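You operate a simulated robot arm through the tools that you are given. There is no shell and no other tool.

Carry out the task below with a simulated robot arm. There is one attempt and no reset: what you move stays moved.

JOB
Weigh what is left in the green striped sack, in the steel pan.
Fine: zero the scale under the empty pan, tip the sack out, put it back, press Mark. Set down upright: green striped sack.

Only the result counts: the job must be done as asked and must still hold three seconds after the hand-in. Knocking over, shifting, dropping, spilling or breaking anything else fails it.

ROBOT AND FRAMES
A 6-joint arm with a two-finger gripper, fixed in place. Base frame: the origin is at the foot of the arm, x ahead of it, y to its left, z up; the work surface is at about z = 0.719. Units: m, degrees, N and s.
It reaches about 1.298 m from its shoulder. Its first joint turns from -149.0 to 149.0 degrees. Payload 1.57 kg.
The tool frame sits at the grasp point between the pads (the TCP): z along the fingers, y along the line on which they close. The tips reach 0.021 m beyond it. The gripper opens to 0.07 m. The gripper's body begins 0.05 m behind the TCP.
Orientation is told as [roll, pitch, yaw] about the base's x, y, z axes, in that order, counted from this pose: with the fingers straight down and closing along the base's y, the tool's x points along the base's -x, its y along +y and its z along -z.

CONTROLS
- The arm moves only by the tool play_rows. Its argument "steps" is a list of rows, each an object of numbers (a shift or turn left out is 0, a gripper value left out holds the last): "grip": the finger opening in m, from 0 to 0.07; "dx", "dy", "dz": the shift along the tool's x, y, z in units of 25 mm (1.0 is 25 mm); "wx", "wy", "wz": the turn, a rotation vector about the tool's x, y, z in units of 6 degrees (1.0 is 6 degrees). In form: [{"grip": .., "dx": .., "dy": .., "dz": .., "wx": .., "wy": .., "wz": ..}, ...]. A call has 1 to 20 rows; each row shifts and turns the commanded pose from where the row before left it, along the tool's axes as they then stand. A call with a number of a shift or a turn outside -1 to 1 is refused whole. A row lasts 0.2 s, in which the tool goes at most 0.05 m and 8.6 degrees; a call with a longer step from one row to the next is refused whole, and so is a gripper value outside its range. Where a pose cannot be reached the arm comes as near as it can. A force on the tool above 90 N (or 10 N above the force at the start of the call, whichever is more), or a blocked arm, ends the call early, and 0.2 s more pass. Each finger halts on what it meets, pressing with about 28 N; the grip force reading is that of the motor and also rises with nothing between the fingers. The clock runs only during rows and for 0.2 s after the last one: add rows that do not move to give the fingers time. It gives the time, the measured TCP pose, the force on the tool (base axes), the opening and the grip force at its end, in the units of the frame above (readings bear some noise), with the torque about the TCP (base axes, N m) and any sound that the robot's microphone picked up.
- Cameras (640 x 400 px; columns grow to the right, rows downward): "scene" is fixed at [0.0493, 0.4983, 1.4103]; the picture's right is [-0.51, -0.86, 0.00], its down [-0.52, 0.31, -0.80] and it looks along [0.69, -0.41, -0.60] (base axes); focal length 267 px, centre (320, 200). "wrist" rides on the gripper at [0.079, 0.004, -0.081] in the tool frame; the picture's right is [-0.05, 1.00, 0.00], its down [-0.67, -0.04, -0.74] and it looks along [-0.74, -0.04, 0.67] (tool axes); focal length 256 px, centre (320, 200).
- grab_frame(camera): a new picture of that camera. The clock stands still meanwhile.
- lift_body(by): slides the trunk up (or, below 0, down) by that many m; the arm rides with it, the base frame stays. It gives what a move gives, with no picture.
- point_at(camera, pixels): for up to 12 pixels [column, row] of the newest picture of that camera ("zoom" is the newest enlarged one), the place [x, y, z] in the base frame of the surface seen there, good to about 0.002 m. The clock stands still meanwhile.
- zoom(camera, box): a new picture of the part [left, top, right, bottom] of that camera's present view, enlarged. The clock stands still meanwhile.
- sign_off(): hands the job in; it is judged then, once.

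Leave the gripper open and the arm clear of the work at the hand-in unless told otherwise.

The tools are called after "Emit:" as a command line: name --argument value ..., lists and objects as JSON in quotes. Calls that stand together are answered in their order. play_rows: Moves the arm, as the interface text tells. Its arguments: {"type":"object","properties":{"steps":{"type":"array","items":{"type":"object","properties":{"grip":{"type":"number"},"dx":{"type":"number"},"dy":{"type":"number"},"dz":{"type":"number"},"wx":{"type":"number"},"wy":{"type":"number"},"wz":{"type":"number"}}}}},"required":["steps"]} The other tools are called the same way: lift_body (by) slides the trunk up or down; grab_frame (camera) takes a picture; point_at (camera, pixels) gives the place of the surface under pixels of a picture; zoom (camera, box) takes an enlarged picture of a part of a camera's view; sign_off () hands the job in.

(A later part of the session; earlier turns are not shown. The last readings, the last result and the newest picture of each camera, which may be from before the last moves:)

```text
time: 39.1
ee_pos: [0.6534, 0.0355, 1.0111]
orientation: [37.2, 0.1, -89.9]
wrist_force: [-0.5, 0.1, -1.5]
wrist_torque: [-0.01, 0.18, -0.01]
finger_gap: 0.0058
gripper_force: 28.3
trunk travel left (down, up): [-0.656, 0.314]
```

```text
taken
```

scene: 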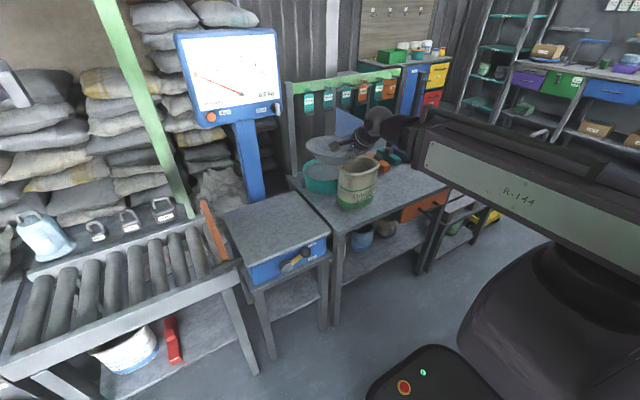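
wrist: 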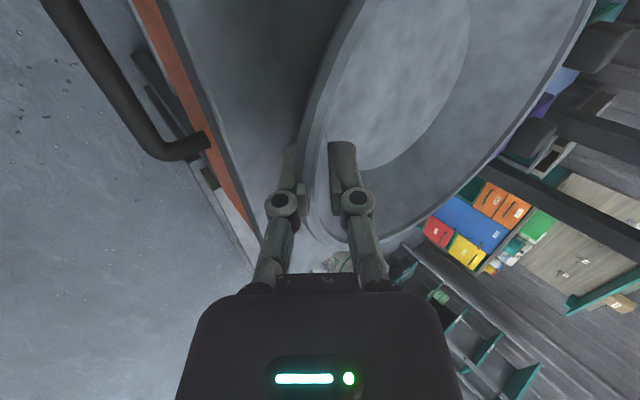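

Emit:
play_rows --steps '[{"dx": 0.5}, {"dx": 0.9}, {"dx": 0.9}, {"dx": 0.9, "dy": 0.16, "dz": 0.12}, {"dx": 0.9, "dy": 0.16, "dz": 0.12}, {"dx": 0.9, "dy": 0.16, "dz": 0.12}, {"dx": 0.9, "dy": 0.16, "dz": 0.12}, {"dx": 0.9, "dy": 0.16, "dz": 0.12}, {"dx": 0.9, "dy": 0.16, "dz": 0.12}, {"dx": 0.9, "dy": 0.16, "dz": 0.12}, {}]'

Emit:
grab_frame --camera "scene"

Emit:
grab_frame --camera "wrist"

```text
time: 41.5
ee_pos: [0.6904, 0.2494, 1.0124]
orientation: [37.2, 0.1, -90.1]
wrist_force: [0.3, -0.3, -1.9]
wrist_torque: [0.03, 0.15, -0.01]
finger_gap: 0.006
gripper_force: 27.9
trunk travel left (down, up): [-0.656, 0.314]
```

```text
taken
```

scene: 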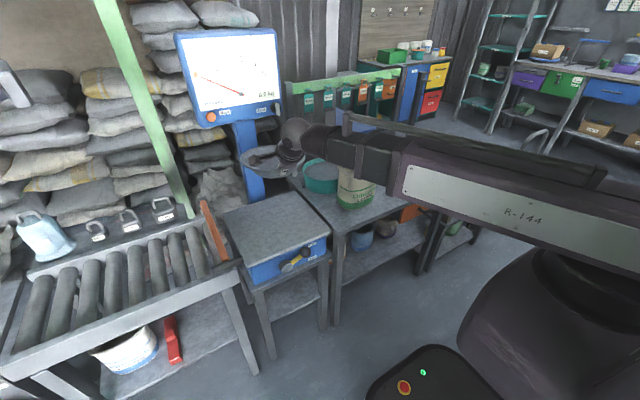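

```text
taken
```

wrist: 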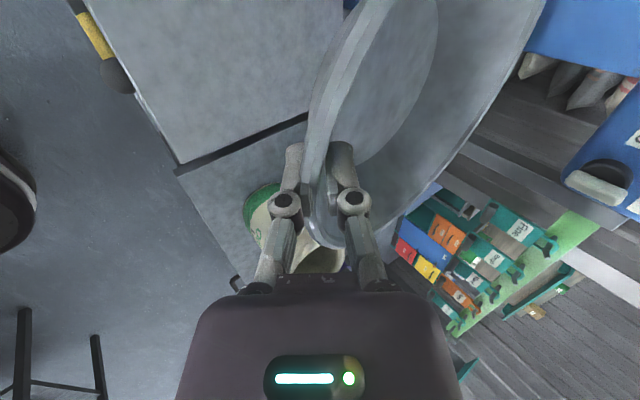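

The pan is over the platform. Before lowering, I check where the forearm lies relative to the sack, since it comes down with the trunk.

Emit:
point_at --camera "scene" --pixels '[[330, 150], [360, 150], [400, 170], [410, 190], [500, 200], [600, 220], [380, 175], [395, 195], [450, 160], [560, 260], [290, 140], [260, 165]]'

```text
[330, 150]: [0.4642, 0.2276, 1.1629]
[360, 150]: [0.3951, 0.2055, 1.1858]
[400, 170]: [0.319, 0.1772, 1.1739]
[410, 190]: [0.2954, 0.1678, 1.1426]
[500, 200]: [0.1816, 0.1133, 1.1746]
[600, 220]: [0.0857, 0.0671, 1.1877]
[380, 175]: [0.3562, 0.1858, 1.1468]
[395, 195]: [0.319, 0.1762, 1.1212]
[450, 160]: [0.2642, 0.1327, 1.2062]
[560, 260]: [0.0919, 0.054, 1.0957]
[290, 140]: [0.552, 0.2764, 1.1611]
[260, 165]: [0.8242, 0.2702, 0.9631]
```

The forearm runs radially from the base, well clear of the sack. Now I check the pan's levelness.

Emit:
zoom --camera "scene" --box '[228, 125, 324, 185]'

Emit:
point_at --camera "zoom" --pixels '[[95, 215], [100, 185], [150, 160], [220, 150], [150, 265], [250, 310], [350, 320], [450, 310], [510, 270], [300, 250], [200, 240], [420, 240]]'

```text
6.67 times, centred on (276, 155) of scene
```

zoom: 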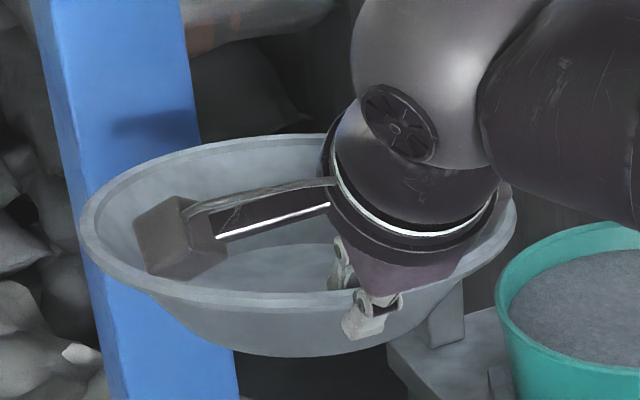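

```text
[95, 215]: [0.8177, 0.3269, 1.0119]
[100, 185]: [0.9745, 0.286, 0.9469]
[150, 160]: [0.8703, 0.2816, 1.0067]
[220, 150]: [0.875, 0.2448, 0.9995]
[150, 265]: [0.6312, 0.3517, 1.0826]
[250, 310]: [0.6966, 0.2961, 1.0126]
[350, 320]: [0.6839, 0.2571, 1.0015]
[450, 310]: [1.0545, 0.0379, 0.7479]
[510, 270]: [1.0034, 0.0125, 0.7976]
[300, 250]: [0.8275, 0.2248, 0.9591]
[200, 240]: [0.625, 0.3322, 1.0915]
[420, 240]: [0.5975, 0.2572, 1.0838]
```

The pan droops about 3° on the far side, so I tilt −3° to level it. Then I lower it to just above the platform.

Emit:
play_rows --steps '[{"wx": -0.25}, {"wx": -0.25}, {}]'

Emit:
lift_body --by -0.225

Emit:
zoom --camera "scene" --box '[216, 170, 344, 250]'

Emit:
grab_frame --camera "wrist"

```text
time: 42.3
ee_pos: [0.6892, 0.2506, 1.0201]
orientation: [40.1, 0.0, -90.0]
wrist_force: [0.4, 0.8, -1.6]
wrist_torque: [-0.01, 0.19, -0.03]
finger_gap: 0.0059
gripper_force: 28.2
out of reach, approached as far as the arm can: row 1
trunk travel left (down, up): [-0.656, 0.314]
```

```text
time: 44.7
ee_pos: [0.6883, 0.2497, 0.7942]
orientation: [40.3, 0.0, -90.0]
wrist_force: [0.5, 1.1, -1.9]
wrist_torque: [-0.01, 0.17, 0.01]
finger_gap: 0.006
gripper_force: 28.8
trunk travel left (down, up): [-0.431, 0.539]
```

```text
5.00 times, centred on (280, 210) of scene
```

zoom: 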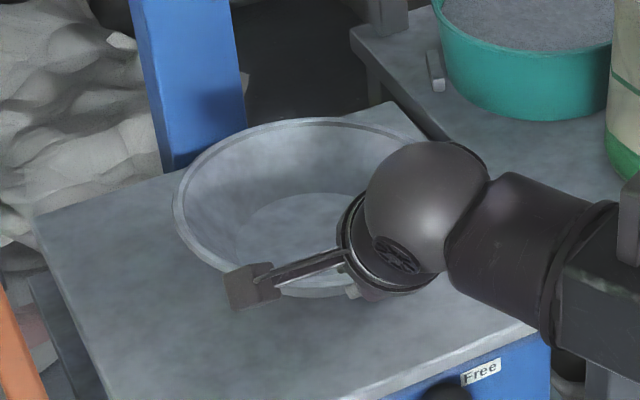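

```text
taken
```

wrist: 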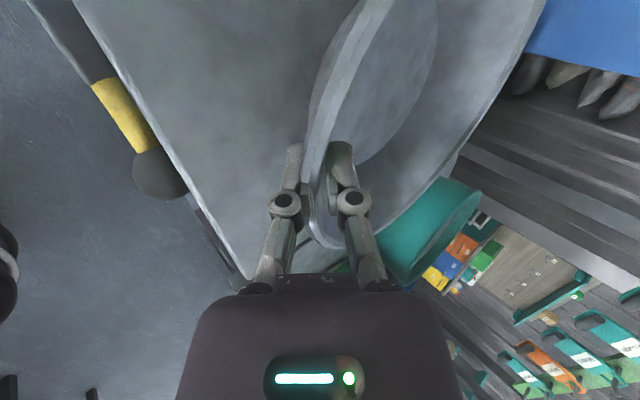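

Emit:
lift_body --by -0.012

Emit:
lift_body --by -0.004

Emit:
point_at --camera "wrist" --pixels '[[330, 80], [350, 40], [315, 130], [300, 150], [400, 60], [380, 150]]'

```text
time: 45.3
ee_pos: [0.6902, 0.25, 0.7814]
orientation: [40.2, 0.0, -90.0]
wrist_force: [0.1, 0.0, -1.4]
wrist_torque: [0.04, 0.21, 0.0]
finger_gap: 0.0059
gripper_force: 27.8
trunk travel left (down, up): [-0.419, 0.551]
```

```text
time: 45.8
ee_pos: [0.6886, 0.2494, 0.7776]
orientation: [40.1, 0.0, -90.0]
wrist_force: [-1.1, 0.1, 1.1]
wrist_torque: [-0.24, -0.03, -0.14]
finger_gap: 0.0061
gripper_force: 27.9
trunk travel left (down, up): [-0.415, 0.555]
```

```text
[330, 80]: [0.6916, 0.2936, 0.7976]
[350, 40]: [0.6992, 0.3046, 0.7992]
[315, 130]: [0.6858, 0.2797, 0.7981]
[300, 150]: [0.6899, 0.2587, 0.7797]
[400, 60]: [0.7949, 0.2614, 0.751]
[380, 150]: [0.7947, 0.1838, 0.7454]
```

Contact has begun (force flipped to +1 N). I lower 2 mm more, then open the fingers gently.

Emit:
lift_body --by -0.002

Emit:
play_rows --steps '[{"grip": 0.012}, {"grip": 0.02}, {"grip": 0.03}, {"grip": 0.035}, {}]'

Emit:
grab_frame --camera "wrist"

Emit:
grab_frame --camera "scene"

Emit:
zoom --camera "scene" --box '[160, 20, 320, 120]'

```text
time: 46.3
ee_pos: [0.6895, 0.2499, 0.7756]
orientation: [40.2, 0.0, -90.0]
wrist_force: [-2.1, 0.2, 1.4]
wrist_torque: [-0.24, -0.06, -0.13]
finger_gap: 0.0057
gripper_force: 28.2
trunk travel left (down, up): [-0.413, 0.557]
```

```text
time: 47.5
ee_pos: [0.6891, 0.2503, 0.7759]
orientation: [40.2, 0.0, -90.1]
wrist_force: [-0.5, -0.3, 0.4]
wrist_torque: [-0.03, 0.0, -0.04]
finger_gap: 0.0349
gripper_force: 0.1
trunk travel left (down, up): [-0.413, 0.557]
```

```text
taken
```

wrist: 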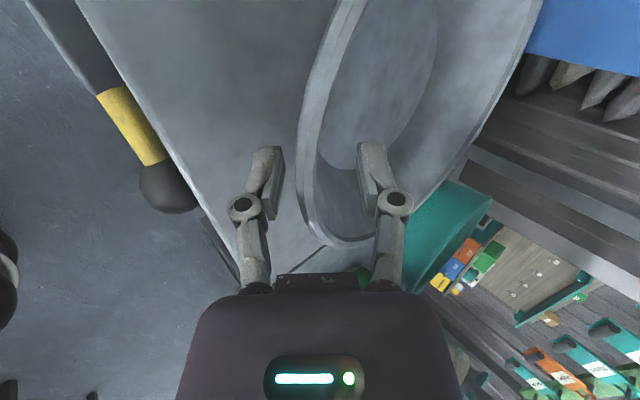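

```text
taken
```

scene: 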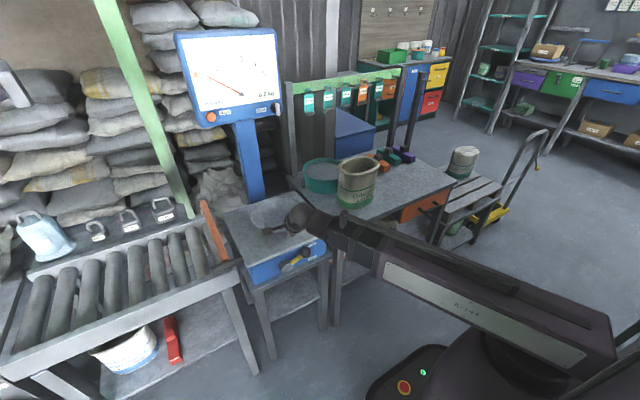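

```text
4.00 times, centred on (240, 70) of scene
```

zoom: 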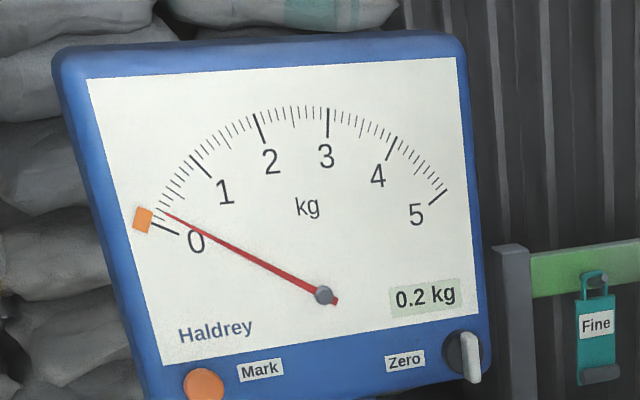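

The platform is free: the scale reads 0.2 kg with the pan on it. I open wider and back out without touching the pan: up 15 mm, back 20 mm, then up.

Emit:
play_rows --steps '[{"grip": 0.045}, {"grip": 0.055}, {"grip": 0.06}, {"grip": 0.06}]'

Emit:
lift_body --by 0.015

Emit:
play_rows --steps '[{"dy": -0.306, "dz": -0.258}, {"dy": -0.306, "dz": -0.258}, {}]'

Emit:
lift_body --by 0.03

Emit:
grab_frame --camera "wrist"

Emit:
zoom --camera "scene" --box '[200, 170, 360, 270]'

```text
time: 48.5
ee_pos: [0.6888, 0.2493, 0.7754]
orientation: [40.2, -0.1, -90.0]
wrist_force: [0.7, 0.4, 0.8]
wrist_torque: [0.05, 0.01, 0.01]
finger_gap: 0.0601
gripper_force: 0.0
trunk travel left (down, up): [-0.413, 0.557]
```

```text
time: 49.2
ee_pos: [0.69, 0.2503, 0.7913]
orientation: [40.2, 0.0, -90.1]
wrist_force: [-0.8, -0.6, 0.6]
wrist_torque: [0.01, 0.0, -0.01]
finger_gap: 0.06
gripper_force: 0.1
trunk travel left (down, up): [-0.428, 0.542]
```

```text
time: 50.0
ee_pos: [0.6709, 0.2503, 0.7901]
orientation: [40.1, 0.0, -90.0]
wrist_force: [-0.1, -0.2, -0.3]
wrist_torque: [-0.01, 0.02, -0.02]
finger_gap: 0.0602
gripper_force: 0.0
trunk travel left (down, up): [-0.428, 0.542]
```

```text
time: 50.7
ee_pos: [0.6702, 0.2513, 0.8205]
orientation: [40.2, 0.0, -90.0]
wrist_force: [-0.3, 0.6, -0.8]
wrist_torque: [0.01, 0.0, -0.03]
finger_gap: 0.06
gripper_force: 0.0
trunk travel left (down, up): [-0.458, 0.512]
```

```text
taken
```

wrist: 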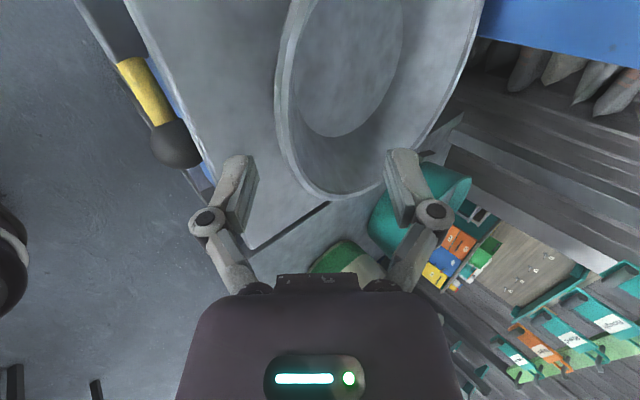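

```text
4.00 times, centred on (280, 220) of scene
```

zoom: 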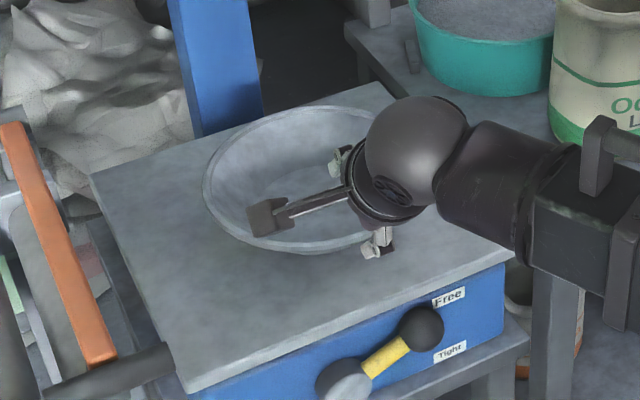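

The pan sits flat and clear. I retreat toward the robot, then tilt the tool horizontal to face the dial.

Emit:
play_rows --steps '[{"dy": -0.764, "dz": -0.645}, {"dy": -0.764, "dz": -0.645}, {"dy": -0.764, "dz": -0.645}, {"dy": -0.764, "dz": -0.645}, {"dy": -0.764, "dz": -0.645}, {}]'

Emit:
play_rows --steps '[{"wx": -1}, {"wx": -1}, {"wx": -1}, {"wx": -1}, {"wx": -1}, {"wx": -1}, {"wx": -1}, {"wx": -1}, {"wx": -0.3}, {}]'

Emit:
lift_body --by 0.134

Emit:
play_rows --steps '[{"wz": -1}, {"wz": -1}, {"wz": -1}, {"wz": -1}, {"wz": -1}, {"wz": -1}, {"wz": -1}, {"wz": -1}, {"wz": -1}, {"wz": -1}, {"wz": -1}, {"wz": -1}, {"wz": -1}, {"wz": -1}, {"wz": -1}, {}]'

Emit:
grab_frame --camera "wrist"

Emit:
grab_frame --camera "scene"

```text
time: 52.1
ee_pos: [0.5762, 0.2701, 0.821]
orientation: [40.1, -0.1, -90.1]
wrist_force: [-0.8, 1.0, -0.3]
wrist_torque: [0.02, 0.02, -0.01]
finger_gap: 0.0599
gripper_force: 0.1
out of reach, approached as far as the arm can: row 4, 5
trunk travel left (down, up): [-0.458, 0.512]
```

```text
time: 54.3
ee_pos: [0.6216, 0.2996, 0.948]
orientation: [85.3, -1.4, -89.6]
wrist_force: [-0.3, -0.1, -0.2]
wrist_torque: [0.01, -0.01, 0.01]
finger_gap: 0.0601
gripper_force: 0.0
out of reach, approached as far as the arm can: row 1, 2, 3, 4, 5, 6, 7, 8, 9
trunk travel left (down, up): [-0.458, 0.512]
```

```text
time: 55.9
ee_pos: [0.6232, 0.2984, 1.0811]
orientation: [85.2, -1.3, -89.6]
wrist_force: [0.0, -1.0, 0.7]
wrist_torque: [-0.01, 0.03, -0.02]
finger_gap: 0.0601
gripper_force: 0.0
trunk travel left (down, up): [-0.592, 0.378]
```

```text
time: 59.3
ee_pos: [0.6218, 0.2995, 1.0814]
orientation: [-16.7, -85.1, 17.2]
wrist_force: [0.3, -0.4, 0.3]
wrist_torque: [0.01, -0.02, 0.03]
finger_gap: 0.0598
gripper_force: 0.0
trunk travel left (down, up): [-0.592, 0.378]
```

```text
taken
```

wrist: 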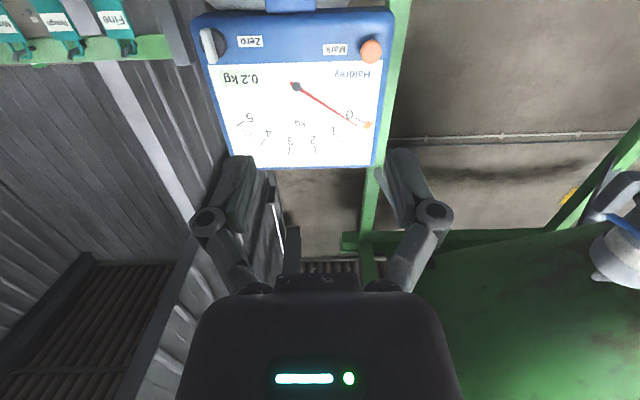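

```text
taken
```

scene: 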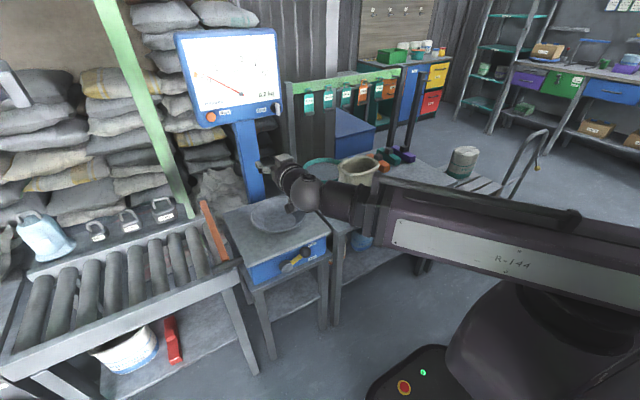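

The arm has an inner reach limit (wrist radius about 0.53 m), so the tilt stopped at 85°. I go forward toward the knob and correct the tilt to horizontal and square.

Emit:
play_rows --steps '[{"dz": 0.89, "dy": -0.765}, {"dz": 0.89, "dy": -0.765}, {"dz": 0.89, "dy": -0.765}, {"dz": 0.89, "dy": -0.765}, {"dz": 0.89, "dy": -0.765}, {"dz": 0.89, "dy": -0.765}, {"dz": 0.89, "dy": -0.765}, {"dz": 0.89, "dy": -0.765}, {"wy": -0.78, "wz": 0.23}, {}]'

Emit:
grab_frame --camera "wrist"

Emit:
zoom --camera "scene" --box '[230, 80, 326, 140]'

```text
time: 61.5
ee_pos: [0.8009, 0.1473, 1.0963]
orientation: [21.1, -89.9, -20.7]
wrist_force: [0.1, 0.2, 0.2]
wrist_torque: [-0.04, 0.01, 0.02]
finger_gap: 0.0601
gripper_force: 0.0
out of reach, approached as far as the arm can: row 2, 6, 8, 9
trunk travel left (down, up): [-0.592, 0.378]
```

```text
taken
```

wrist: 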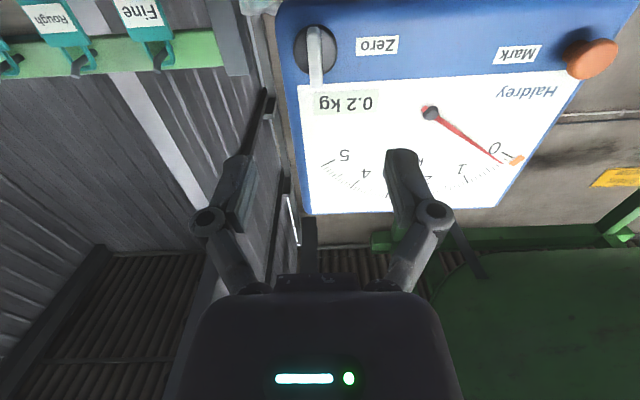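

```text
6.67 times, centred on (278, 110) of scene
```

zoom: 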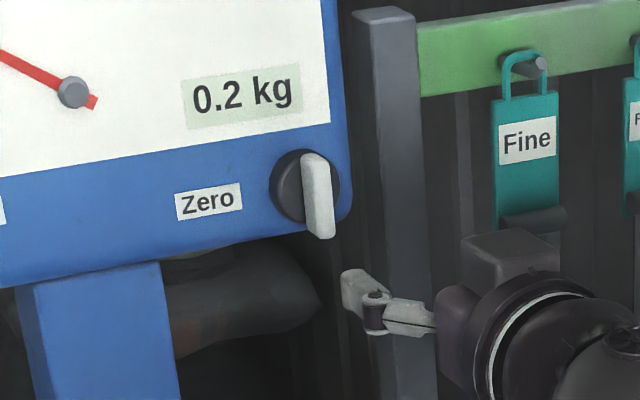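

The tool is square to the dial. I measure the knob bar from the wrist view around (316, 55).

Emit:
zoom --camera "wrist" --box '[280, 10, 376, 70]'

Emit:
point_at --camera "zoom" --pixels '[[180, 160], [220, 120], [250, 150], [255, 180], [270, 150], [260, 260], [235, 300], [270, 300], [285, 300], [250, 480], [240, 250], [280, 200]]'

```text
6.67 times, centred on (328, 40) of wrist
```

zoom: 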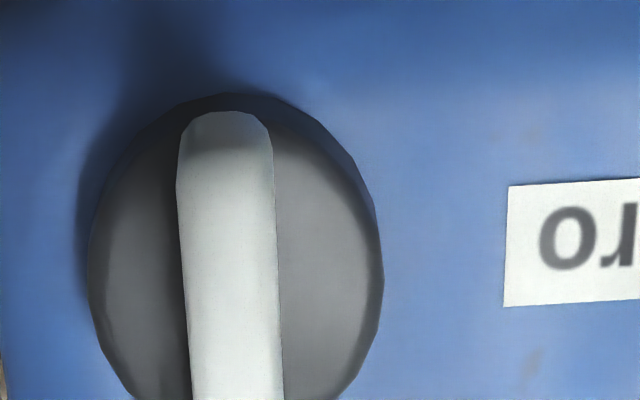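

```text
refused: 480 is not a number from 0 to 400
```

Emit:
zoom --camera "wrist" --box '[270, 10, 398, 90]'

Emit:
point_at --camera "zoom" --pixels '[[188, 160], [248, 160], [190, 240], [255, 240], [200, 330], [262, 330], [215, 130], [230, 370], [220, 200], [230, 300], [150, 200], [300, 200]]'

```text
5.00 times, centred on (334, 50) of wrist
```

zoom: 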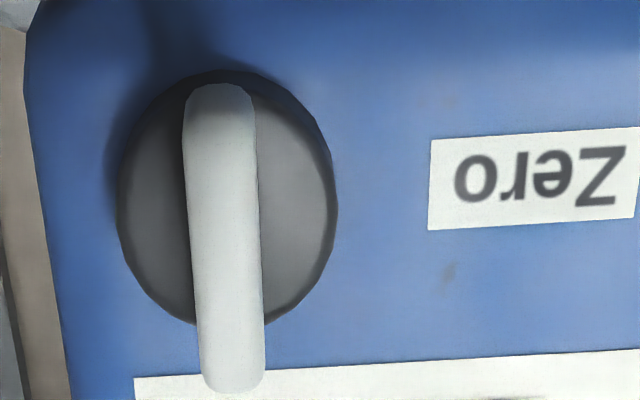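

```text
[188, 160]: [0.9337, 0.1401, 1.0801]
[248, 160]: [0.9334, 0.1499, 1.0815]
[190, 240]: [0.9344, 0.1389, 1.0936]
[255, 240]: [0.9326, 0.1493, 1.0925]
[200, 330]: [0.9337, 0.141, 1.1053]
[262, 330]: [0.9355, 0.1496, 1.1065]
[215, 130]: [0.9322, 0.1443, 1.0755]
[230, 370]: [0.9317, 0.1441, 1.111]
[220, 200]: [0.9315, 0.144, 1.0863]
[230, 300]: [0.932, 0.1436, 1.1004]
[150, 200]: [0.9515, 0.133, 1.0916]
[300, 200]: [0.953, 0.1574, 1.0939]
```

The bar spans y 0.1395–0.150 and z about 1.072–1.115, with its front at x 0.932. I align to y=0.1447, z≈1.095 and advance to TCP x≈0.925 with the fingers 0.035 apart.

Emit:
lift_body --by -0.003

Emit:
play_rows --steps '[{"grip": 0.05, "dy": -0.1, "dz": 0.9}, {"grip": 0.04, "dz": 0.9}, {"grip": 0.035, "dz": 0.9}, {"grip": 0.035, "dz": 0.9}, {}]'

Emit:
zoom --camera "scene" --box '[230, 80, 326, 140]'

Emit:
grab_frame --camera "wrist"

```text
time: 62.0
ee_pos: [0.7998, 0.1483, 1.0924]
orientation: [18.9, -89.8, -18.4]
wrist_force: [0.1, 0.0, 0.2]
wrist_torque: [-0.01, 0.03, 0.02]
finger_gap: 0.06
gripper_force: 0.2
trunk travel left (down, up): [-0.589, 0.381]
```

```text
time: 63.2
ee_pos: [0.8904, 0.145, 1.0939]
orientation: [12.1, -89.7, -11.7]
wrist_force: [0.2, -0.9, -0.7]
wrist_torque: [0.02, 0.01, 0.0]
finger_gap: 0.035
gripper_force: 0.1
trunk travel left (down, up): [-0.589, 0.381]
```

```text
6.67 times, centred on (278, 110) of scene
```

zoom: 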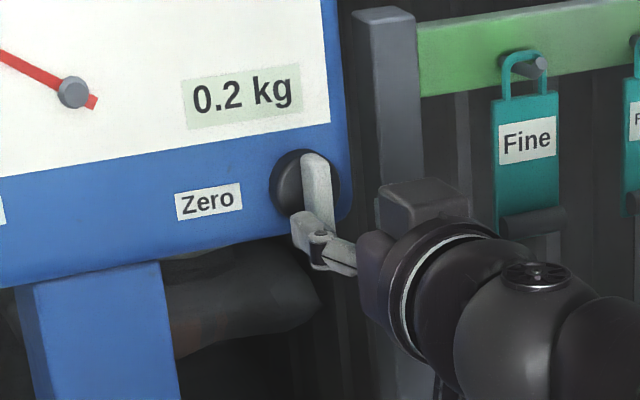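

```text
taken
```

wrist: 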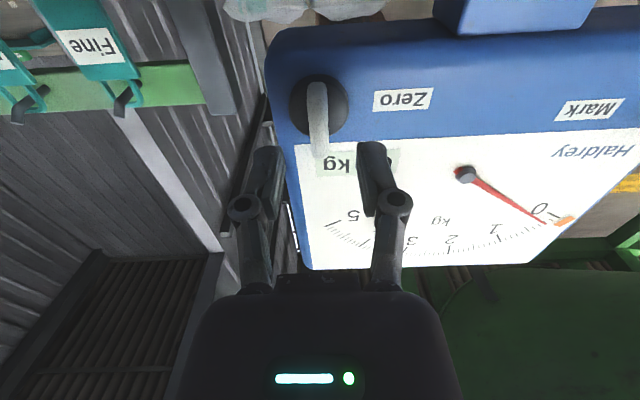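

The fingers flank the bar. I advance the last 35 mm and close.

Emit:
play_rows --steps '[{"dz": 0.7}, {"dz": 0.7}, {}]'

Emit:
play_rows --steps '[{"grip": 0.02}, {"grip": 0.01}, {"grip": 0.0}, {"grip": 0.0}]'

Emit:
grab_frame --camera "wrist"

Emit:
zoom --camera "scene" --box '[160, 20, 320, 120]'

```text
time: 64.0
ee_pos: [0.9259, 0.147, 1.0932]
orientation: [11.4, -89.8, -11.0]
wrist_force: [0.2, 0.2, 0.4]
wrist_torque: [0.01, 0.02, -0.02]
finger_gap: 0.035
gripper_force: 0.1
trunk travel left (down, up): [-0.589, 0.381]
```

```text
time: 65.0
ee_pos: [0.9261, 0.1447, 1.0928]
orientation: [17.7, -89.8, -17.4]
wrist_force: [-0.2, -5.5, 0.2]
wrist_torque: [0.0, -0.03, -0.14]
finger_gap: 0.0111
gripper_force: 31.9
trunk travel left (down, up): [-0.589, 0.381]
```

```text
taken
```

wrist: 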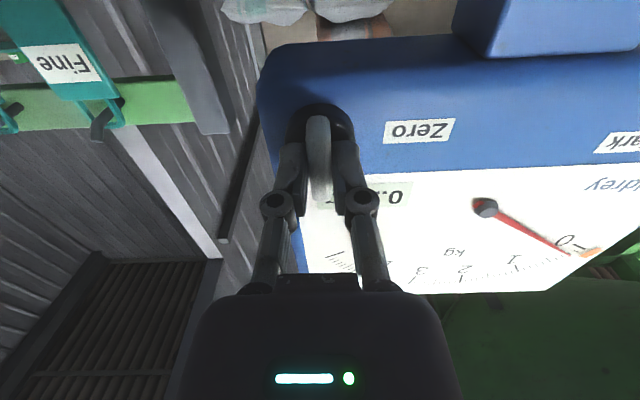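

```text
4.00 times, centred on (240, 70) of scene
```

zoom: 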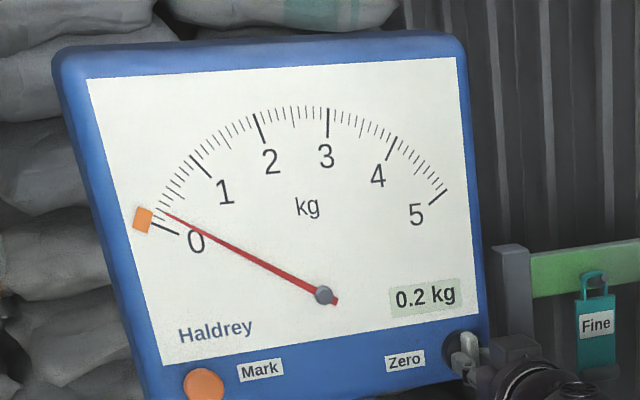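

The bar is gripped. I turn it clockwise (as seen facing the dial) by 12° and look at the needle.

Emit:
play_rows --steps '[{"wz": 0.7}, {"wz": 0.7}, {"wz": 0.6}, {}]'

Emit:
zoom --camera "scene" --box '[160, 20, 320, 120]'

```text
time: 66.0
ee_pos: [0.9256, 0.1455, 1.0931]
orientation: [88.8, -77.9, -88.5]
wrist_force: [5.0, -4.9, 4.1]
wrist_torque: [0.01, -0.04, -0.05]
finger_gap: 0.011
gripper_force: 31.6
trunk travel left (down, up): [-0.589, 0.381]
```

```text
4.00 times, centred on (240, 70) of scene
```

zoom: 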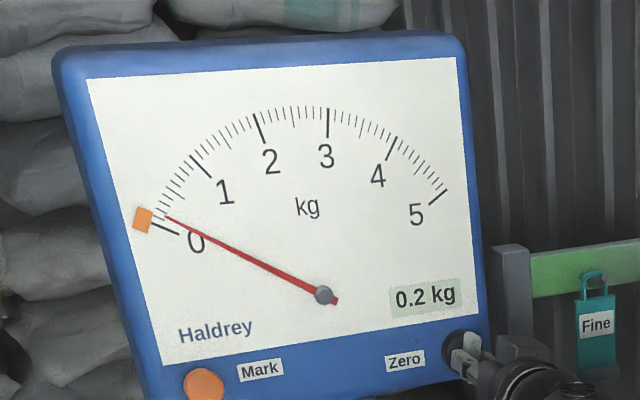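

The needle moved down slightly. I zoom closer to quantify.

Emit:
zoom --camera "scene" --box '[190, 60, 254, 100]'

Emit:
play_rows --steps '[{"wz": 1}, {"wz": 1}, {}]'

Emit:
zoom --camera "scene" --box '[190, 60, 254, 100]'

Emit:
zoom --camera "scene" --box '[230, 80, 326, 140]'

```text
10.00 times, centred on (222, 80) of scene
```

zoom: 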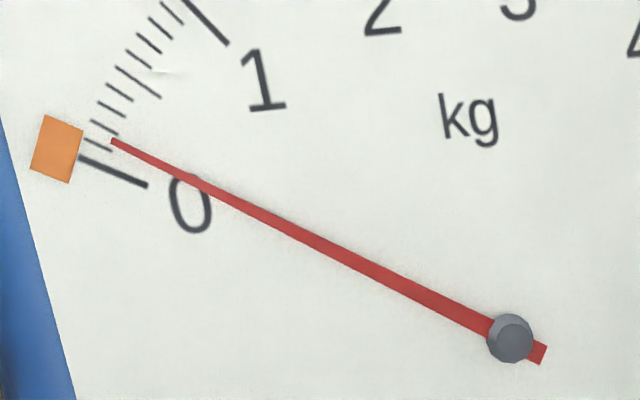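

```text
time: 66.8
ee_pos: [0.9261, 0.1457, 1.0935]
orientation: [89.3, -65.9, -89.1]
wrist_force: [12.0, -2.8, 11.4]
wrist_torque: [-0.01, -0.62, -0.23]
finger_gap: 0.0108
gripper_force: 31.7
trunk travel left (down, up): [-0.589, 0.381]
```

```text
10.00 times, centred on (222, 80) of scene
```

zoom: 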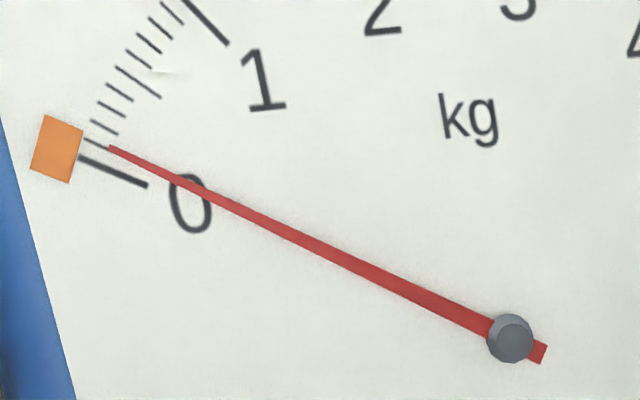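

```text
6.67 times, centred on (278, 110) of scene
```

zoom: 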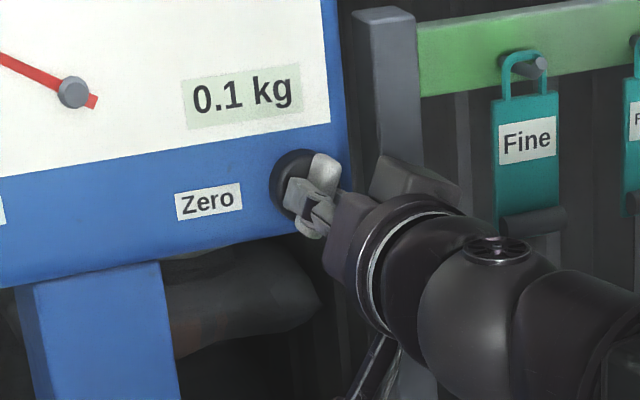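

The display now shows 0.1 kg, so clockwise lowers the reading, at roughly 0.05 kg per 12°. Vertical force suggests the knob axis is slightly above the TCP; I raise 2 mm and continue turning.

Emit:
lift_body --by 0.002

Emit:
play_rows --steps '[{"wz": 1}, {"wz": 1}, {}]'

Emit:
zoom --camera "scene" --box '[190, 60, 254, 100]'

Emit:
zoom --camera "scene" --box '[230, 80, 326, 140]'

```text
time: 67.4
ee_pos: [0.9246, 0.1447, 1.0931]
orientation: [89.2, -65.9, -88.8]
wrist_force: [-5.0, -4.1, -21.1]
wrist_torque: [0.04, 0.22, -0.16]
finger_gap: 0.011
gripper_force: 32.0
trunk travel left (down, up): [-0.591, 0.379]
```

```text
time: 68.2
ee_pos: [0.9251, 0.1448, 1.0951]
orientation: [89.4, -53.8, -89.3]
wrist_force: [-16.3, -5.9, -29.0]
wrist_torque: [0.05, 0.58, -0.14]
finger_gap: 0.011
gripper_force: 31.5
trunk travel left (down, up): [-0.591, 0.379]
```

```text
10.00 times, centred on (222, 80) of scene
```

zoom: 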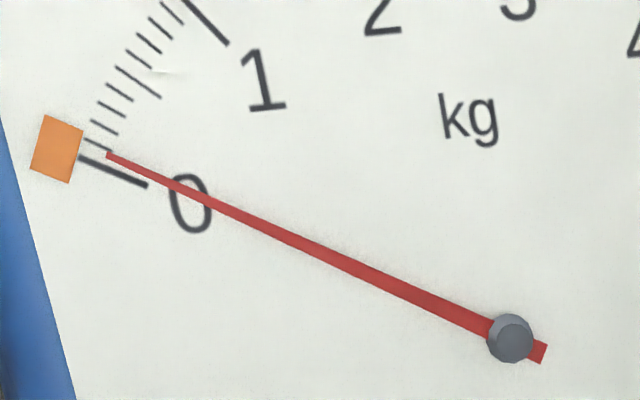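

```text
6.67 times, centred on (278, 110) of scene
```

zoom: 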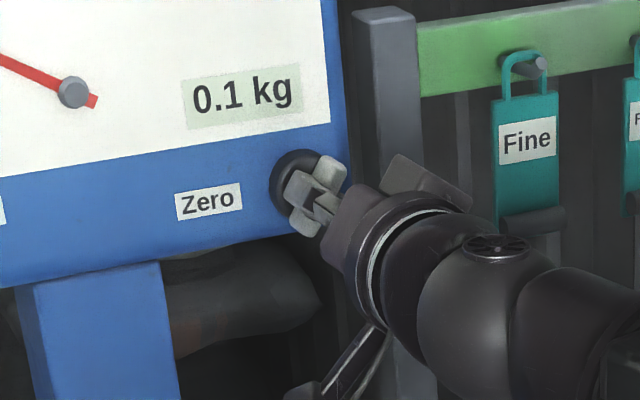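

The needle reads about 0.07 kg now, at roughly 0.04 kg per 12°. The vertical force overshot, so I lower 1 mm and turn 12° more.

Emit:
lift_body --by -0.0012

Emit:
play_rows --steps '[{"wz": 1}, {"wz": 1}, {}]'

Emit:
zoom --camera "scene" --box '[190, 60, 254, 100]'

Emit:
zoom --camera "scene" --box '[230, 80, 326, 140]'

```text
time: 68.7
ee_pos: [0.9258, 0.1461, 1.0942]
orientation: [89.5, -53.9, -89.3]
wrist_force: [-7.5, -6.0, -11.0]
wrist_torque: [0.0, 0.68, 0.31]
finger_gap: 0.0108
gripper_force: 31.4
trunk travel left (down, up): [-0.59, 0.38]
```

```text
time: 69.5
ee_pos: [0.9254, 0.1466, 1.0937]
orientation: [89.8, -41.8, -89.4]
wrist_force: [11.9, -1.1, 11.3]
wrist_torque: [-0.02, -0.71, -0.62]
finger_gap: 0.0108
gripper_force: 31.6
trunk travel left (down, up): [-0.59, 0.38]
```

```text
10.00 times, centred on (222, 80) of scene
```

zoom: 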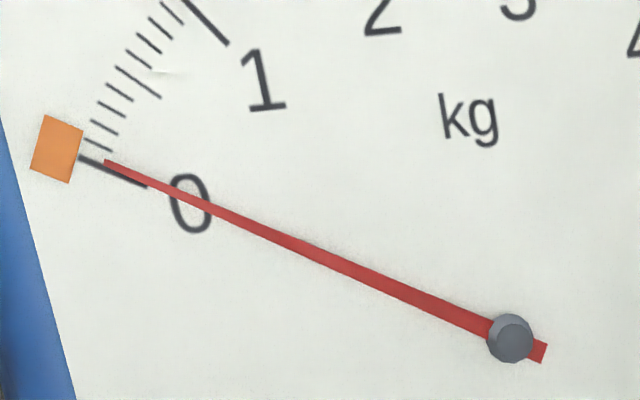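

```text
6.67 times, centred on (278, 110) of scene
```

zoom: 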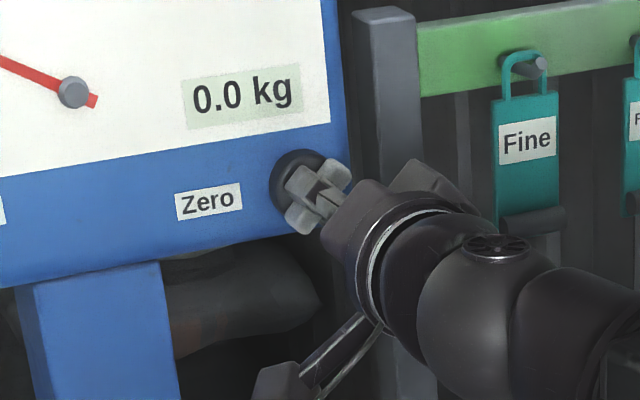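

The display shows 0.0, but the needle is still a hair above zero (about 0.03 kg). I turn about 7° more.

Emit:
play_rows --steps '[{"wz": 0.6}, {"wz": 0.6}, {}]'

Emit:
zoom --camera "scene" --box '[190, 60, 254, 100]'

```text
time: 70.3
ee_pos: [0.926, 0.1463, 1.0938]
orientation: [89.6, -34.8, -89.4]
wrist_force: [22.8, 1.1, 22.9]
wrist_torque: [-0.05, -0.43, -0.02]
finger_gap: 0.0112
gripper_force: 32.3
trunk travel left (down, up): [-0.59, 0.38]
```

```text
10.00 times, centred on (222, 80) of scene
```

zoom: 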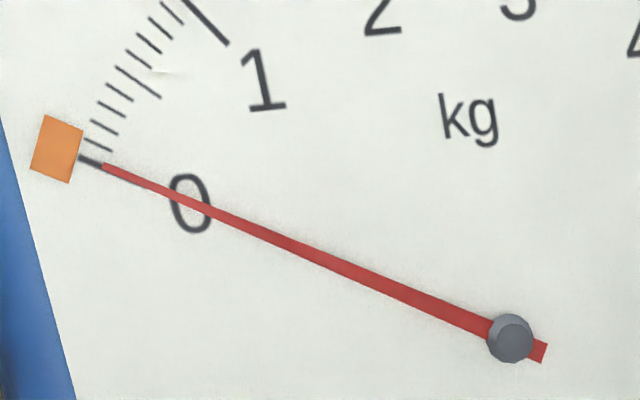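

Emit:
zoom --camera "scene" --box '[192, 68, 216, 83]'

Emit:
zoom --camera "scene" --box '[240, 70, 288, 100]'

```text
16.00 times, centred on (204, 76) of scene
```

zoom: 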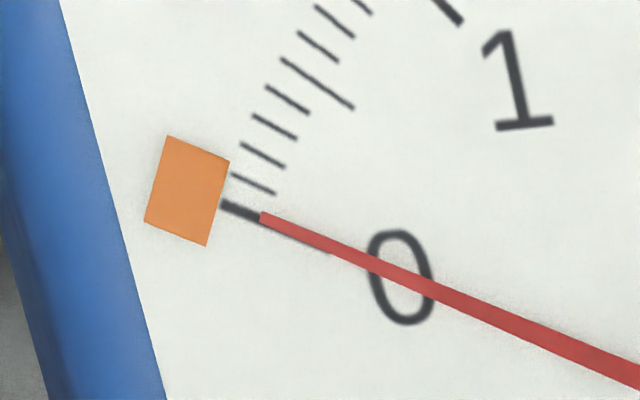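

```text
13.33 times, centred on (264, 85) of scene
```

zoom: 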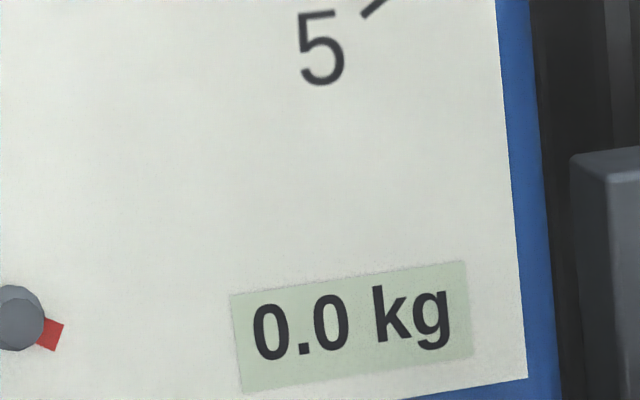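

The needle nearly covers the zero tick. To rule out parallax I check from the wrist camera, which is close to the dial.

Emit:
grab_frame --camera "wrist"

```text
taken
```

wrist: 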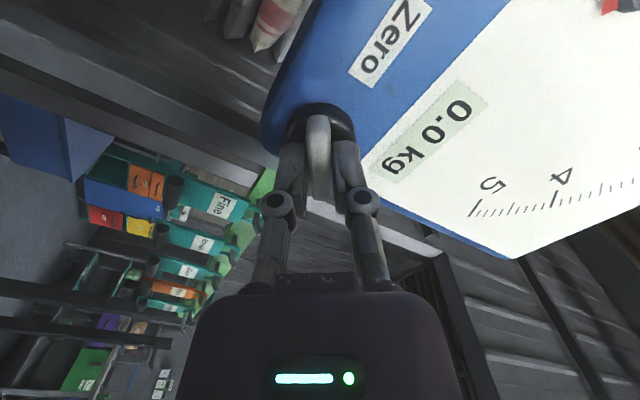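

The needle isn't visible from here. I relieve the vertical load, release the knob and back out, then view the dial squarely from the front.

Emit:
lift_body --by 0.0014

Emit:
play_rows --steps '[{"grip": 0.015}, {"grip": 0.025}, {"grip": 0.035}, {"grip": 0.04}, {}]'

Emit:
play_rows --steps '[{"dz": -0.6}, {"dz": -0.9}, {"dz": -0.9}, {"dz": -0.9}, {}]'

Emit:
zoom --camera "scene" --box '[192, 68, 216, 83]'

Emit:
zoom --camera "scene" --box '[230, 80, 326, 140]'

```text
time: 70.8
ee_pos: [0.9258, 0.146, 1.0937]
orientation: [89.7, -34.7, -89.4]
wrist_force: [11.7, 1.4, 1.4]
wrist_torque: [0.01, -0.18, -0.2]
finger_gap: 0.0108
gripper_force: 32.0
trunk travel left (down, up): [-0.591, 0.379]
```

```text
time: 72.0
ee_pos: [0.9247, 0.1461, 1.095]
orientation: [89.7, -34.7, -89.5]
wrist_force: [0.0, 0.4, 0.3]
wrist_torque: [0.0, -0.01, 0.03]
finger_gap: 0.0397
gripper_force: 0.1
trunk travel left (down, up): [-0.591, 0.379]
```

```text
time: 73.2
ee_pos: [0.8414, 0.1465, 1.0961]
orientation: [89.8, -34.8, -89.5]
wrist_force: [-0.8, -0.4, -0.2]
wrist_torque: [-0.03, 0.01, 0.0]
finger_gap: 0.04
gripper_force: 0.1
trunk travel left (down, up): [-0.591, 0.379]
```

```text
16.00 times, centred on (204, 76) of scene
```

zoom: 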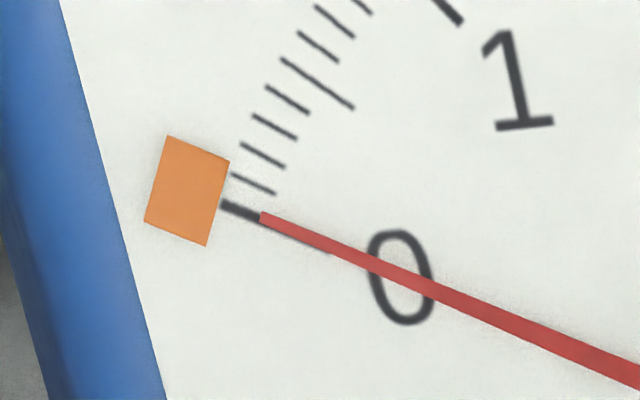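

```text
6.67 times, centred on (278, 110) of scene
```

zoom: 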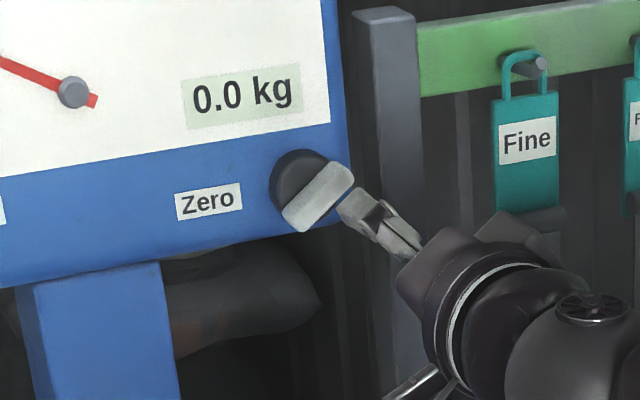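

The knob stayed put. I rotate the tool back and set up a square frontal view of the dial with the wrist camera to verify the zero.

Emit:
play_rows --steps '[{"wz": -0.92, "dz": -0.2}, {"wz": -0.92, "dz": -0.2}, {"wz": -0.92, "dz": -0.2}, {"wz": -0.92}, {"wz": -0.92}, {"wz": -0.92}, {"wz": -0.92}, {"wz": -0.92}, {"wz": -0.92}, {"wz": -0.92}, {"wy": 0.958}, {"wy": 0.958}, {"wy": 0.958}, {"wy": 0.958}, {"dy": 1}, {"dy": 1}, {"dy": 1}, {"dy": 1}, {"dy": 1}, {"dy": 1}]'

Emit:
lift_body --by 0.2

Emit:
grab_frame --camera "wrist"

```text
time: 77.4
ee_pos: [0.8274, 0.2957, 1.0236]
orientation: [0.1, -66.9, 0.2]
wrist_force: [0.2, -0.2, -0.9]
wrist_torque: [-0.02, 0.02, 0.01]
finger_gap: 0.0399
gripper_force: 0.0
out of reach, approached as far as the arm can: row 11, 12, 13, 14
trunk travel left (down, up): [-0.591, 0.379]
```

```text
time: 79.6
ee_pos: [0.8282, 0.2943, 1.2234]
orientation: [0.2, -66.8, 0.3]
wrist_force: [0.4, 0.1, 0.1]
wrist_torque: [-0.02, -0.04, 0.0]
finger_gap: 0.04
gripper_force: 0.0
trunk travel left (down, up): [-0.791, 0.179]
```

```text
taken
```

wrist: 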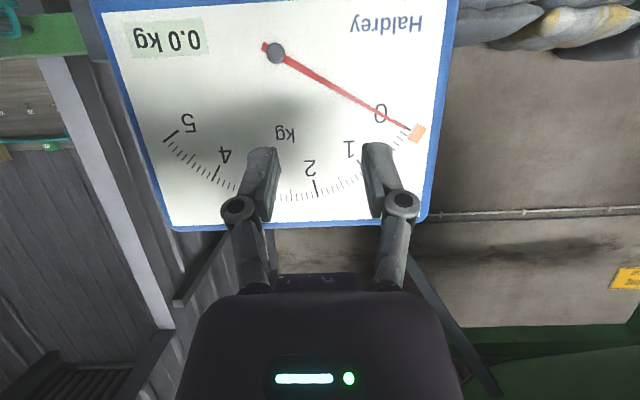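

Emit:
zoom --camera "wrist" --box '[360, 90, 440, 140]'

Emit:
zoom --camera "wrist" --box '[248, 30, 440, 150]'

```text
8.00 times, centred on (400, 115) of wrist
```

zoom: 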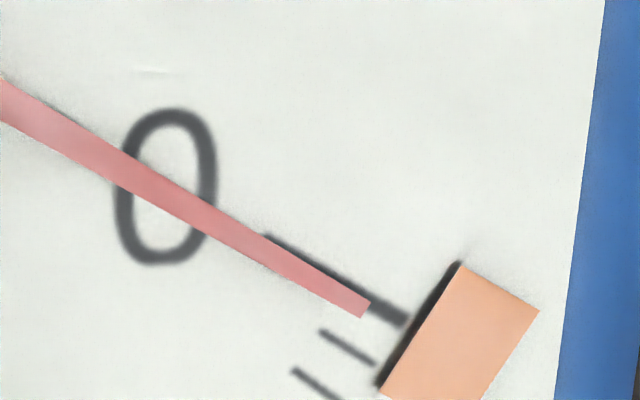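

```text
3.33 times, centred on (344, 90) of wrist
```

zoom: 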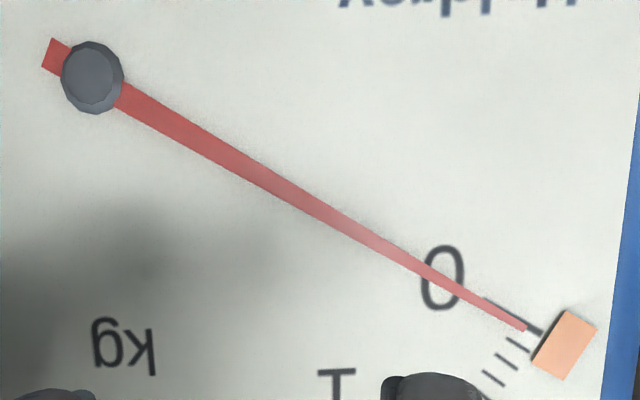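

From this near-frontal view the needle is about 0.015 kg above zero. I go back and nudge the knob about 4–5° more, by reversing the moves.

Emit:
lift_body --by -0.2

Emit:
play_rows --steps '[{"dy": -1}, {"dy": -1}, {"dy": -1}, {"dy": -1}, {"dy": -1}, {"dy": -0.96}, {"wy": -0.958}, {"wy": -0.958}, {"wy": -0.958}, {"wy": -0.958}, {"wz": 0.92}, {"wz": 0.92}, {"wz": 0.92}, {"wz": 0.92}, {"wz": 0.92}, {"wz": 0.92}, {"wz": 0.92}, {"wz": 0.92}, {"wz": 0.92}, {"wz": 0.92}]'

Emit:
grab_frame --camera "wrist"

Emit:
zoom --camera "scene" --box '[230, 80, 326, 140]'

```text
time: 81.7
ee_pos: [0.8279, 0.2953, 1.0239]
orientation: [0.2, -66.9, 0.3]
wrist_force: [0.7, -0.5, 0.0]
wrist_torque: [0.0, -0.02, 0.0]
finger_gap: 0.04
gripper_force: 0.1
trunk travel left (down, up): [-0.591, 0.379]
```

```text
time: 85.9
ee_pos: [0.8285, 0.1467, 1.0959]
orientation: [89.8, -34.6, -89.5]
wrist_force: [-0.2, -0.2, -0.4]
wrist_torque: [0.0, 0.02, -0.02]
finger_gap: 0.0402
gripper_force: 0.0
out of reach, approached as far as the arm can: row 7, 8, 9, 10
trunk travel left (down, up): [-0.591, 0.379]
```

```text
taken
```

wrist: 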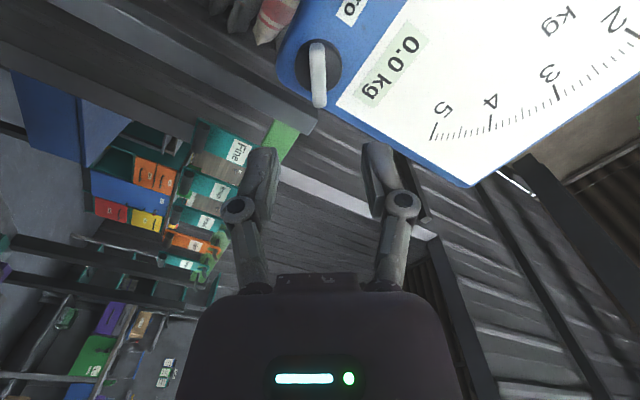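

```text
6.67 times, centred on (278, 110) of scene
```

zoom: 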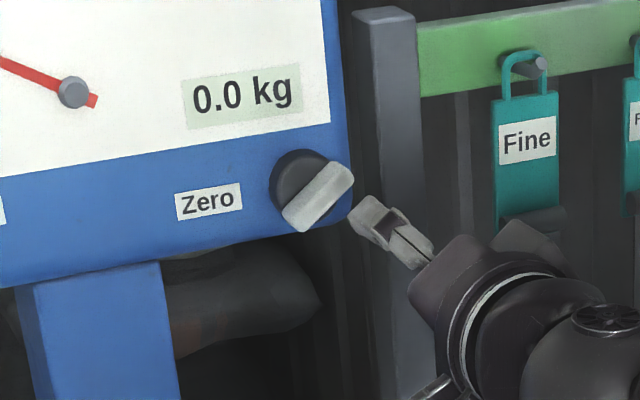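

Emit:
play_rows --steps '[{"dz": 0.97}, {"dz": 0.97}, {"dz": 0.97}, {"dz": 0.97}, {}]'

Emit:
play_rows --steps '[{"grip": 0.025}, {"grip": 0.015}, {"grip": 0.0}, {"grip": 0.0}]'

Emit:
zoom --camera "scene" --box '[192, 68, 216, 83]'

Emit:
play_rows --steps '[{"wz": 0.4}, {"wz": 0.35}, {}]'

Emit:
zoom --camera "scene" --box '[192, 68, 216, 83]'

```text
time: 87.1
ee_pos: [0.9267, 0.1465, 1.096]
orientation: [90.0, -34.8, -89.4]
wrist_force: [-0.1, 0.6, -0.3]
wrist_torque: [-0.01, -0.03, 0.0]
finger_gap: 0.04
gripper_force: 0.2
trunk travel left (down, up): [-0.591, 0.379]
```

```text
time: 88.1
ee_pos: [0.9269, 0.1449, 1.0938]
orientation: [89.8, -34.7, -89.6]
wrist_force: [-10.3, -8.6, -21.5]
wrist_torque: [0.05, 0.03, -0.67]
finger_gap: 0.0109
gripper_force: 31.6
trunk travel left (down, up): [-0.591, 0.379]
```

```text
16.00 times, centred on (204, 76) of scene
```

zoom: 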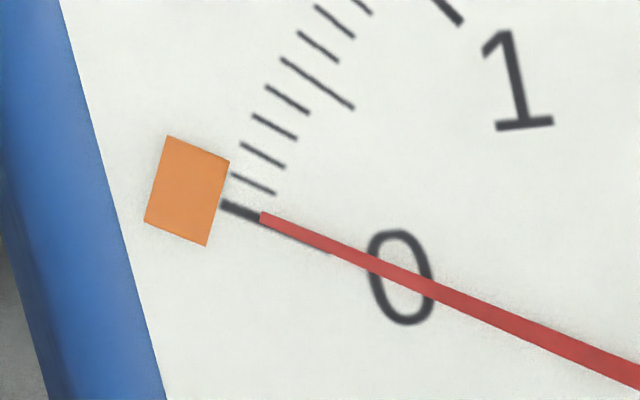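

```text
time: 88.9
ee_pos: [0.9275, 0.1453, 1.0947]
orientation: [89.8, -30.2, -89.5]
wrist_force: [-6.5, -8.6, -17.1]
wrist_torque: [0.01, -0.17, -0.95]
finger_gap: 0.011
gripper_force: 32.3
trunk travel left (down, up): [-0.591, 0.379]
```

```text
16.00 times, centred on (204, 76) of scene
```

zoom: 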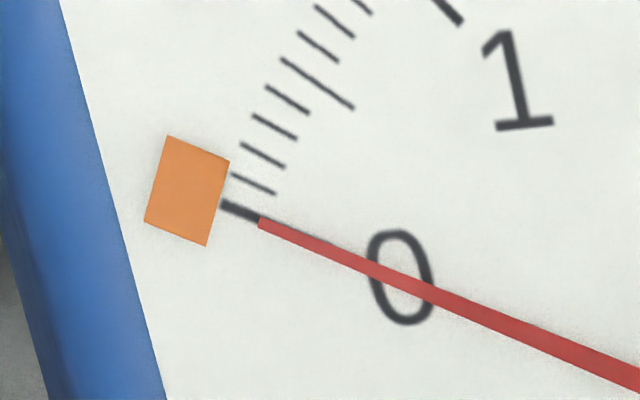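

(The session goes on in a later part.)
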